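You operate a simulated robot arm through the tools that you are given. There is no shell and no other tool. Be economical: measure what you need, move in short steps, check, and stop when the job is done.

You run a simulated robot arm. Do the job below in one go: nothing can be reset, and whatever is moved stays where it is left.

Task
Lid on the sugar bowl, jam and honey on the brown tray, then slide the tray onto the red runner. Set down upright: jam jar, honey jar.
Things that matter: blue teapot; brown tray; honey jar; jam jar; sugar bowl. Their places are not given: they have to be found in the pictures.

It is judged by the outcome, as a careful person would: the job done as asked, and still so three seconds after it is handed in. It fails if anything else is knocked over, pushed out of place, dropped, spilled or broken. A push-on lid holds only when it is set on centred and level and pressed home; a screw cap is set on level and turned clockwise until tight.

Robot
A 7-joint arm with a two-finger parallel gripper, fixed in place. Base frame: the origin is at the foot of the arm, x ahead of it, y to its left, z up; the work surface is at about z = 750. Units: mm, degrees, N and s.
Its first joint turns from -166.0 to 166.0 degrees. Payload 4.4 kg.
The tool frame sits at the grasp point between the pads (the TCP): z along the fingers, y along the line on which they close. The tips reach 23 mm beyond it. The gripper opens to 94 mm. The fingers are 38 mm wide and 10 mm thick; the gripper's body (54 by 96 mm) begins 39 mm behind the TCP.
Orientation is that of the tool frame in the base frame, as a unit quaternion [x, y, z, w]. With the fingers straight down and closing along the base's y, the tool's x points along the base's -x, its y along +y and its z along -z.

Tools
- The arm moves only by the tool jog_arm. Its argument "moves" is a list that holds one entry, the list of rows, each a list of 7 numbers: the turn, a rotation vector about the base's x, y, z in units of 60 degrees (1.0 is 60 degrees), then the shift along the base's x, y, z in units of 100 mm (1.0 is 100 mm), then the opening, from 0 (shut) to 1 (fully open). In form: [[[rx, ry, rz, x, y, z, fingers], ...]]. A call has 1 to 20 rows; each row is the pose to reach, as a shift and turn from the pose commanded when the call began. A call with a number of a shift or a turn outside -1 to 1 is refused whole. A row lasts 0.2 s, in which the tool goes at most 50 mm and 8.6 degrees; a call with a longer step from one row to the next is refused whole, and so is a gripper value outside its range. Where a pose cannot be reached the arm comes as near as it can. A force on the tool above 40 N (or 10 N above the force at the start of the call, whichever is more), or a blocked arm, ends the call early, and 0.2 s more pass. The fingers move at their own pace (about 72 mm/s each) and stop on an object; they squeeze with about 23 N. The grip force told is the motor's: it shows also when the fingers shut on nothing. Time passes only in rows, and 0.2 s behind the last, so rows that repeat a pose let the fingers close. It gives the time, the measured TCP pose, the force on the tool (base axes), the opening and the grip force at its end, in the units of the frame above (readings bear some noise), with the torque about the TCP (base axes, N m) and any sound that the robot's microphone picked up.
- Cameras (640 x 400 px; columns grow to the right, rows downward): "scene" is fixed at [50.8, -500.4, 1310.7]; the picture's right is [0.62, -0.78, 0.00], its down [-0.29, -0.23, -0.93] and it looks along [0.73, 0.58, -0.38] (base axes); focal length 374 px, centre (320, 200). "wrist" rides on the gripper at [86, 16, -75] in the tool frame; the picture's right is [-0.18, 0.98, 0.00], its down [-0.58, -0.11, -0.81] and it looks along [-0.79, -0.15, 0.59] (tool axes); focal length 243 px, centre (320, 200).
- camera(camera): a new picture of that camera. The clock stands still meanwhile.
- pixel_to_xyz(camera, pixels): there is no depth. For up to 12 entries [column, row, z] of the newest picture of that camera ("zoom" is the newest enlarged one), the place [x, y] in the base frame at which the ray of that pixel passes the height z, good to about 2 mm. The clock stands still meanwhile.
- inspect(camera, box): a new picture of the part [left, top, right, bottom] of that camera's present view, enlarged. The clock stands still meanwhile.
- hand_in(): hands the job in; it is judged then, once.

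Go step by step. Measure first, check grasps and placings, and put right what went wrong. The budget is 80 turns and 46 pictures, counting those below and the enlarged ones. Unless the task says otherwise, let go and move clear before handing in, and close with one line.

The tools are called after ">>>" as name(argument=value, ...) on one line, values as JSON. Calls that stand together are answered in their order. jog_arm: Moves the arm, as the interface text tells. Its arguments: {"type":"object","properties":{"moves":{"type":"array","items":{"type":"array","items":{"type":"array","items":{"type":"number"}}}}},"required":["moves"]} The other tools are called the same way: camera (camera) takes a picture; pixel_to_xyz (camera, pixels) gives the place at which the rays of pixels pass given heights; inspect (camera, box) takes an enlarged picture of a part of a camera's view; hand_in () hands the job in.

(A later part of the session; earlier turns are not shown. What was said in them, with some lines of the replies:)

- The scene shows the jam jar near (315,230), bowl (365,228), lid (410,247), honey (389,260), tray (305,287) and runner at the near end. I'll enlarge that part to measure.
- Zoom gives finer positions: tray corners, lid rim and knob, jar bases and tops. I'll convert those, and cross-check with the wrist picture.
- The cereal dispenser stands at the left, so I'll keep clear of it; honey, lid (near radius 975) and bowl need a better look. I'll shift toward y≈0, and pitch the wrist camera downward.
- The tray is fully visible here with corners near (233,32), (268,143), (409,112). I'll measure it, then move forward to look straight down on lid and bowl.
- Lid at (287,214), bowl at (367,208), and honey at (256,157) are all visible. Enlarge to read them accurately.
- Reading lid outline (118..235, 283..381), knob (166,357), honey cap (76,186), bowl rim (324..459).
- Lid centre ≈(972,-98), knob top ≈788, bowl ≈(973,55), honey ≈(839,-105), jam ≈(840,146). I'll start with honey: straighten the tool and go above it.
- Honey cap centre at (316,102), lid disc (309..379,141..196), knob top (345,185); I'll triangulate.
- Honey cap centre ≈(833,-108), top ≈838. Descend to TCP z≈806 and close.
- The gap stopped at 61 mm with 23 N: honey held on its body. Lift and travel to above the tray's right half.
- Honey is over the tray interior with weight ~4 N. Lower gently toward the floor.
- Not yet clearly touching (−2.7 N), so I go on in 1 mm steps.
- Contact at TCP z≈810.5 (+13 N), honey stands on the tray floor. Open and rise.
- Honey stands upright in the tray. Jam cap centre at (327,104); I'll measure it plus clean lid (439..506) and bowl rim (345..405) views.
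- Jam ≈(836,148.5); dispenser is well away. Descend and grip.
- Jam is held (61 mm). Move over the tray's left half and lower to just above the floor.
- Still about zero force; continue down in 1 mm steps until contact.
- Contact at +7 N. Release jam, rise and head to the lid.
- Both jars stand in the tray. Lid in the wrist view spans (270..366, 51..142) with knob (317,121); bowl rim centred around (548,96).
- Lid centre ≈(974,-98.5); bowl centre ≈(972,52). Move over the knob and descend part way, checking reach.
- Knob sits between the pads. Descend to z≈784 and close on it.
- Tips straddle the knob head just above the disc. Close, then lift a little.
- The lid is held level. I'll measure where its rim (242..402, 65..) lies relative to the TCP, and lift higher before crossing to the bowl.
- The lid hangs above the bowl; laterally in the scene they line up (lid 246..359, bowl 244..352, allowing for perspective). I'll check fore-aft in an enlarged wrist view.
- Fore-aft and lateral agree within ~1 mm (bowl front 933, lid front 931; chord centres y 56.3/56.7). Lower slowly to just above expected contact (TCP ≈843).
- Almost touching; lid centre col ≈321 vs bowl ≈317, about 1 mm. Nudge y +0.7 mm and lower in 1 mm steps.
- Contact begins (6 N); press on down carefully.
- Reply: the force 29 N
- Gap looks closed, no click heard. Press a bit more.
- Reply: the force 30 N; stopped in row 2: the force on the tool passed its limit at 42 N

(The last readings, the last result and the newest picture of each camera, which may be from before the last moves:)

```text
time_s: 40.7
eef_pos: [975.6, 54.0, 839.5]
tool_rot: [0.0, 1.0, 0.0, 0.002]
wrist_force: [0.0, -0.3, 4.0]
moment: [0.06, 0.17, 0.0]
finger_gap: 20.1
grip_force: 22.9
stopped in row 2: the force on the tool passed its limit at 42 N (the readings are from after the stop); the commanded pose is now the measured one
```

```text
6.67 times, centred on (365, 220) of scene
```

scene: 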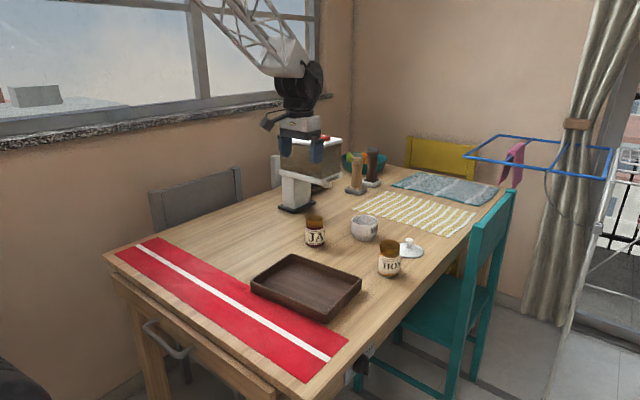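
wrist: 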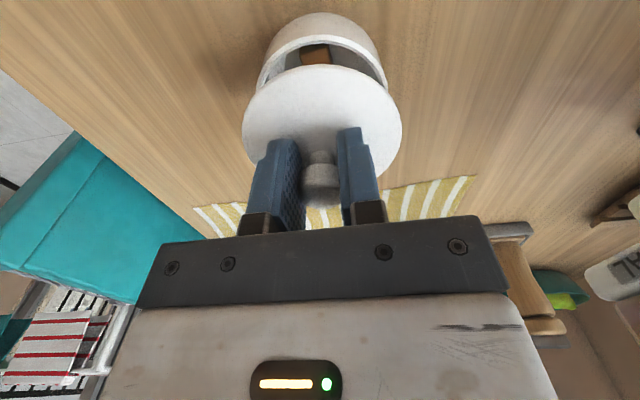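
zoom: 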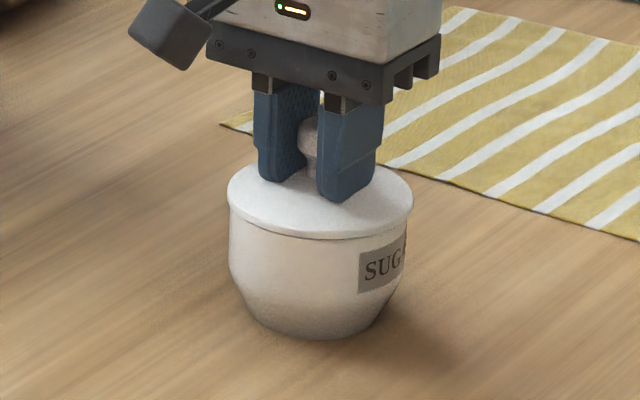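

The lid is seated under 42 N. Release, rise, and shut the fingers to press the knob top straight down.

>>> jog_arm(moves=[[[0, 0, 0, 0, 0, 0.005, 0.3], [0, 0, 0, 0, 0, 0.01, 0.4], [0, 0, 0, 0, 0, 0.01, 0.4], [0, 0, 0, 0, 0, 0.15, 0.4], [0, 0, 0, 0, 0, 0.4, 0.3], [0, 0, 0, 0, 0, 0.5, 0], [0, 0, 0, 0, 0, 0.5, 0], [0, 0, 0, 0, 0, 0.5, 0], [0, 0, 0, 0, 0, 0.5, 0]]])

>>> inspect(camera="scene", box=[325, 190, 405, 250])

>>> camera(camera="wrist")

```text
time_s: 42.7
eef_pos: [974.2, 53.9, 888.2]
tool_rot: [0.0, 1.0, 0.0, 0.001]
wrist_force: [-0.8, -0.2, 0.8]
moment: [-0.02, 0.01, 0.03]
finger_gap: 0.0
grip_force: 23.5
heard: snap
```

```text
6.67 times, centred on (365, 220) of scene
```

zoom: 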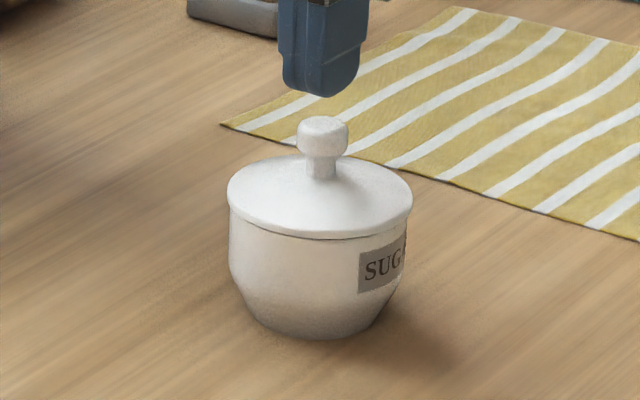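

```text
14 pictures are left
```

wrist: 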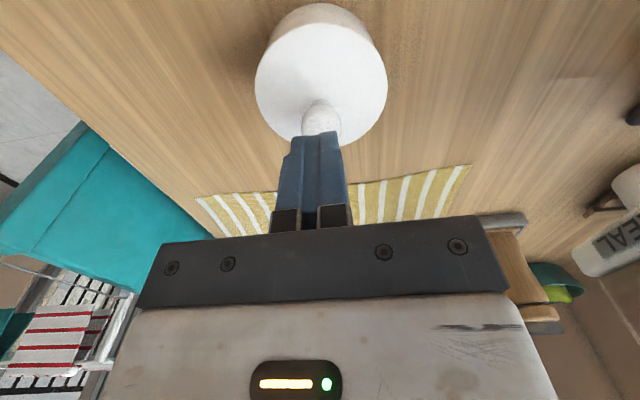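

A snap was heard and the lid sits flush. I'll press the knob top with shut fingers to confirm it's home.

>>> jog_arm(moves=[[[0, 0, 0, 0, 0, -0.1, 0], [0, 0, 0, 0, 0, -0.16, 0], [0, 0, 0, 0, 0, -0.18, 0], [0, 0, 0, 0, 0, -0.19, 0], [0, 0, 0, 0, 0, -0.2, 0], [0, 0, 0, 0, 0, -0.21, 0], [0, 0, 0, 0, 0, -0.22, 0], [0, 0, 0, 0, 0, -0.23, 0], [0, 0, 0, 0, 0, -0.24, 0]]])

```text
time_s: 44.2
eef_pos: [974.7, 53.2, 871.8]
tool_rot: [0.0, 1.0, 0.0, 0.002]
wrist_force: [-2.9, 0.6, 6.3]
moment: [0.01, 0.07, -0.02]
finger_gap: 0.0
grip_force: 23.0
stopped in row 7: the force on the tool passed its limit at 43 N (the readings are from after the stop); the commanded pose is now the measured one
```

43 N on the knob with no further movement: lid is home. Now lift away and move behind the tray's far edge (x≈727), opening the fingers, with a 20° pitch so the camera clears the jars.

>>> jog_arm(moves=[[[0, 0, 0, 0, 0, 0.2, 0], [0, 0, 0, 0, 0, 0.5, 0], [0, 0, 0, -0.3, 0, 0.6, 0.3], [0, 0.05, 0, -0.6, -0.1, 0.6, 0.6], [0, 0.1, 0, -0.9, -0.2, 0.6, 1], [0, 0.15, 0, -1.0, -0.3, 0.6, 1], [0, 0.2, 0, -1.0, -0.39, 0.6, 1], [0, 0.2, 0, -1.0, -0.39, 0.6, 1]]])

>>> jog_arm(moves=[[[0, 0.05, 0, -0.3, 0, 0, 1], [0, 0.1, 0, -0.6, 0, 0, 1], [0, 0.133, 0, -0.9, 0, 0, 1], [0, 0.133, 0, -0.97, 0, -0.1, 1], [0, 0.133, 0, -0.97, 0, -0.1, 1]]])

>>> inspect(camera="scene", box=[200, 130, 440, 330])

>>> camera(camera="wrist")

```text
time_s: 46.0
eef_pos: [874.4, 14.2, 930.5]
tool_rot: [0.0, 0.995, 0.0, -0.102]
wrist_force: [-0.4, 1.1, -0.2]
moment: [0.03, 0.0, 0.01]
finger_gap: 93.8
grip_force: 0.0
```

```text
time_s: 47.2
eef_pos: [777.6, 14.3, 920.4]
tool_rot: [0.0, 0.985, -0.001, -0.171]
wrist_force: [-0.4, 0.2, 0.7]
moment: [0.01, -0.05, -0.01]
finger_gap: 94.2
grip_force: 0.2
```

```text
2.00 times, centred on (320, 230) of scene
```

zoom: 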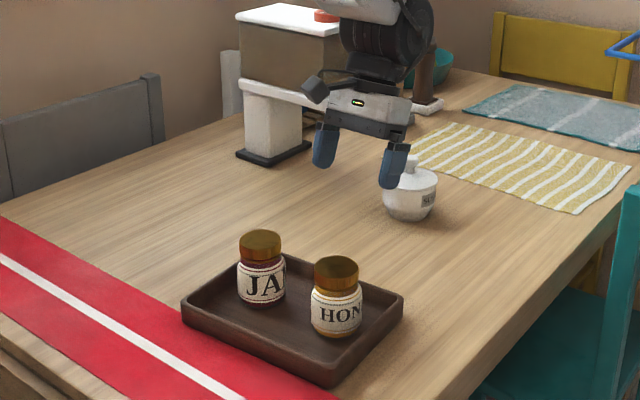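

```text
12 pictures are left
```

wrist: 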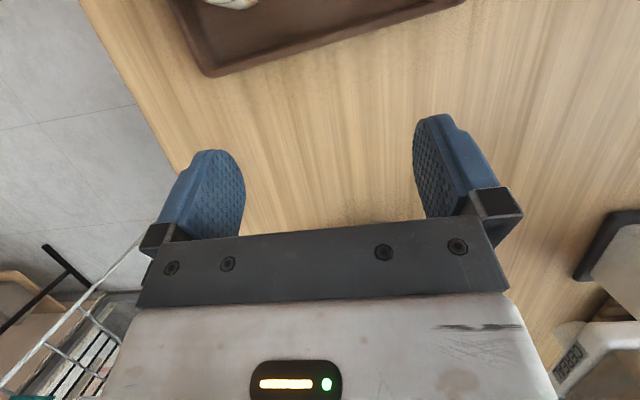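

Clear space behind the tray. Lower to z≈784 and look again.

>>> pixel_to_xyz(camera="wrist", pixels=[[207, 77, 780], [466, 2, 780], [207, 77, 775]])

>>> jog_arm(moves=[[[0, 0, 0, 0, 0, -0.4, 1], [0, 0, 0, 0, 0, -0.8, 1], [0, 0, 0, 0, 0, -0.95, 1], [0, 0, 0, 0, 0, -0.95, 1]]])

>>> jog_arm(moves=[[[0, 0, 0, 0, 0, -0.2, 1], [0, 0, 0, 0, 0, -0.35, 1], [0, 0, 0, 0, 0, -0.415, 1], [0, 0, 0, 0, 0, -0.415, 1]]])

>>> inspect(camera="scene", box=[240, 170, 400, 330])

```text
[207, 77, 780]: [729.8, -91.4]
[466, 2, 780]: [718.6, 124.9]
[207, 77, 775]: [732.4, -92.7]
```

```text
time_s: 48.2
eef_pos: [778.2, 13.7, 823.8]
tool_rot: [-0.001, 0.985, 0.0, -0.171]
wrist_force: [0.3, -0.3, 0.2]
moment: [-0.03, 0.01, 0.02]
finger_gap: 94.1
grip_force: 0.1
```

```text
time_s: 49.2
eef_pos: [778.1, 14.9, 784.3]
tool_rot: [0.0, 0.985, 0.0, -0.171]
wrist_force: [-0.4, -0.8, -1.0]
moment: [0.0, -0.01, -0.01]
finger_gap: 94.1
grip_force: 0.1
```

```text
2.50 times, centred on (320, 250) of scene
```

zoom: 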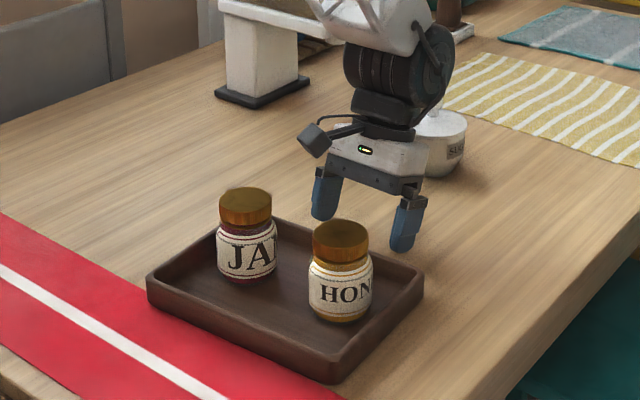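

Tips are behind the tray at low height, camera clear of the jars. Push slowly toward −x.

>>> jog_arm(moves=[[[0, 0, 0, -0.08, 0, 0, 1], [0, 0, 0, -0.15, 0, 0, 1], [0, 0, 0, -0.2, 0, 0, 1], [0, 0, 0, -0.24, 0, 0, 1], [0, 0, 0, -0.28, 0, 0, 1], [0, 0, 0, -0.32, 0, 0, 1], [0, 0, 0, -0.36, 0, 0, 1], [0, 0, 0, -0.4, 0, 0, 1], [0, 0, 0, -0.45, 0, 0, 1], [0, 0, 0, -0.5, 0, 0, 1], [0, 0, 0, -0.55, 0, 0, 1], [0, 0, 0, -0.6, 0, 0, 1], [0, 0, 0, -0.63, 0, 0, 1]]])

>>> inspect(camera="scene", box=[220, 180, 380, 340])

```text
time_s: 52.0
eef_pos: [715.0, 14.7, 785.1]
tool_rot: [0.001, 0.985, 0.0, -0.17]
wrist_force: [6.3, -1.3, 2.6]
moment: [0.0, -0.01, 0.03]
finger_gap: 94.1
grip_force: 0.1
```

```text
2.50 times, centred on (300, 260) of scene
```

zoom: 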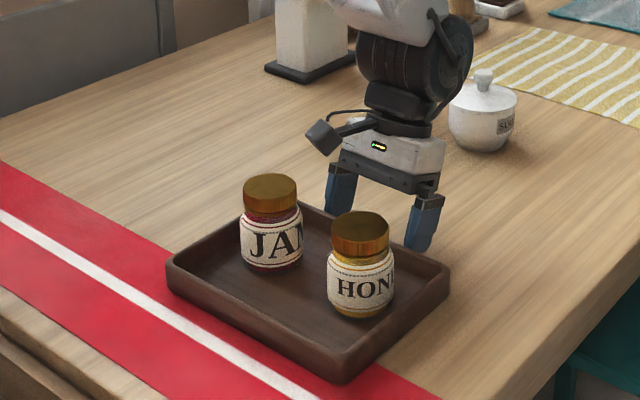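

Tray slides straight with ~6 N, jars steady. Continue 85 mm.

>>> jog_arm(moves=[[[0, 0, 0, -0.03, 0, 0, 1], [0, 0, 0, -0.07, 0, 0, 1], [0, 0, 0, -0.12, 0, 0, 1], [0, 0, 0, -0.17, 0, 0, 1], [0, 0, 0, -0.22, 0, 0, 1], [0, 0, 0, -0.27, 0, 0, 1], [0, 0, 0, -0.32, 0, 0, 1], [0, 0, 0, -0.37, 0, 0, 1], [0, 0, 0, -0.42, 0, 0, 1], [0, 0, 0, -0.47, 0, 0, 1], [0, 0, 0, -0.52, 0, 0, 1], [0, 0, 0, -0.57, 0, 0, 1], [0, 0, 0, -0.62, 0, 0, 1], [0, 0, 0, -0.67, 0, 0, 1], [0, 0, 0, -0.72, 0, 0, 1], [0, 0, 0, -0.77, 0, 0, 1], [0, 0, 0, -0.82, 0, 0, 1], [0, 0, 0, -0.85, 0, 0, 1]]])

>>> inspect(camera="scene", box=[180, 200, 360, 380])

```text
time_s: 55.8
eef_pos: [629.0, 15.6, 784.4]
tool_rot: [0.001, 0.985, 0.0, -0.171]
wrist_force: [5.4, -0.8, 1.1]
moment: [0.03, -0.06, -0.02]
finger_gap: 94.1
grip_force: 0.0
```

```text
2.22 times, centred on (270, 290) of scene
```

zoom: 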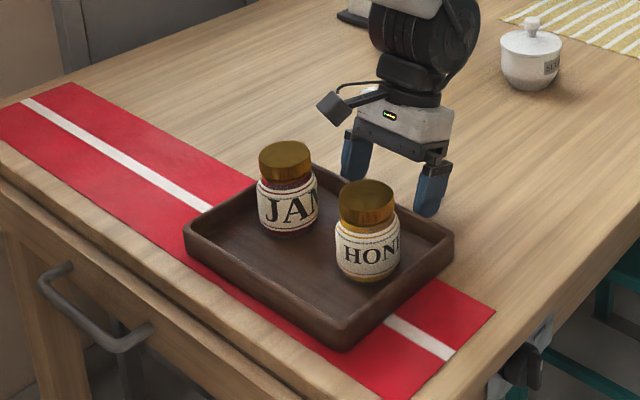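

The tray straddles the runner, nearly centred. Measure its corners and the runner edges.

>>> pixel_to_xyz(camera="zoom", pixels=[[186, 248, 752], [343, 351, 752], [454, 252, 752], [184, 228, 778], [343, 333, 778], [454, 238, 778], [495, 312, 750], [456, 355, 750], [392, 399, 750], [300, 399, 750], [72, 84, 750], [0, 142, 750]])

```text
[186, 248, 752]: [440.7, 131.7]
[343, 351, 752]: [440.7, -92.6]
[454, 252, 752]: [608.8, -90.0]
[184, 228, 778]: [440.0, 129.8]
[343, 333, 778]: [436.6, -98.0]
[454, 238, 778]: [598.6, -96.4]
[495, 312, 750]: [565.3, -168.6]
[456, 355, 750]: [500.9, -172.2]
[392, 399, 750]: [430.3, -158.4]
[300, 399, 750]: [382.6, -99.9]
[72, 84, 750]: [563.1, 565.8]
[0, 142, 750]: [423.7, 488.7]
```

Tray spans x≈439–603 (centre 521), runner 430–565 (centre ≈498). Push 21 mm more, then back off and rise.

>>> jog_arm(moves=[[[0, 0, 0, -0.03, 0, 0, 1], [0, 0, 0, -0.07, 0, 0, 1], [0, 0, 0, -0.11, 0, 0, 1], [0, 0, 0, -0.15, 0, 0, 1], [0, 0, 0, -0.19, 0, 0, 1], [0, 0, 0, -0.21, 0, 0, 1], [0, 0, 0, -0.21, 0, 0, 1], [0, 0, 0, -0.1, 0, 0, 1], [0, 0, 0, 0.2, 0, 0, 1], [0, 0, 0, 0.5, 0, 0.1, 1], [0, 0, 0, 0.7, 0, 0.5, 1], [0, 0, 0, 0.8, 0, 0.9, 1], [0, 0, 0, 0.8, 0, 1.0, 1]]])

>>> jog_arm(moves=[[[0, 0, 0, 0, 0, 0.4, 1], [0, 0, 0, 0, 0, 0.8, 1], [0, 0, 0, 0, 0, 0.8, 1]]])

>>> inspect(camera="scene", box=[180, 200, 360, 380])

>>> camera(camera="scene")

```text
time_s: 58.6
eef_pos: [710.8, 15.3, 883.4]
tool_rot: [0.0, 0.985, 0.0, -0.17]
wrist_force: [-0.2, -1.4, 0.6]
moment: [0.04, 0.01, 0.01]
finger_gap: 94.1
grip_force: 0.0
```

```text
time_s: 59.4
eef_pos: [709.4, 15.3, 963.7]
tool_rot: [0.0, 0.985, -0.001, -0.171]
wrist_force: [-0.3, -0.2, 0.2]
moment: [-0.03, 0.01, -0.01]
finger_gap: 94.2
grip_force: 0.1
```

```text
2.22 times, centred on (270, 290) of scene
```

zoom: 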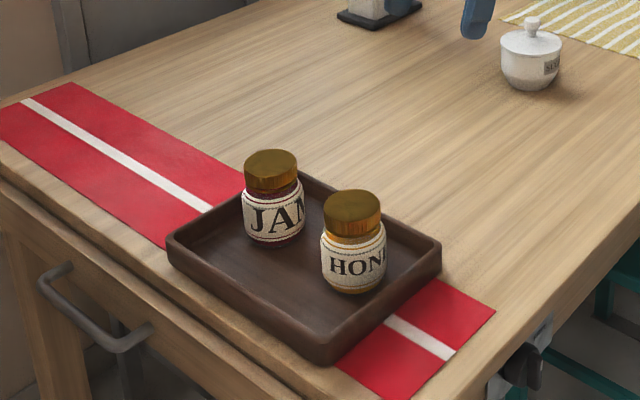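

```text
7 pictures are left
```

scene: 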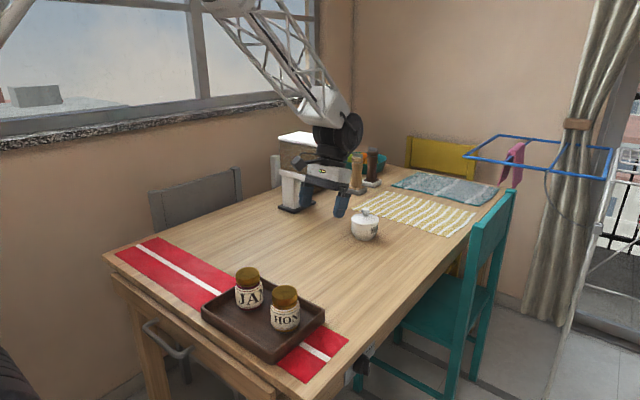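

The pictures show the tray centred across the runner (its white stripe runs under the middle), with both jars upright in it. The lid is flush on the bowl, and the arm is clear with open fingers, so I'm handing in.

>>> hand_in()

```text
The job is handed in.
```

The sugar bowl's lid is pressed home (a snap was heard), the jam and honey jars stand upright on the brown tray, and the tray sits centred on the red runner.
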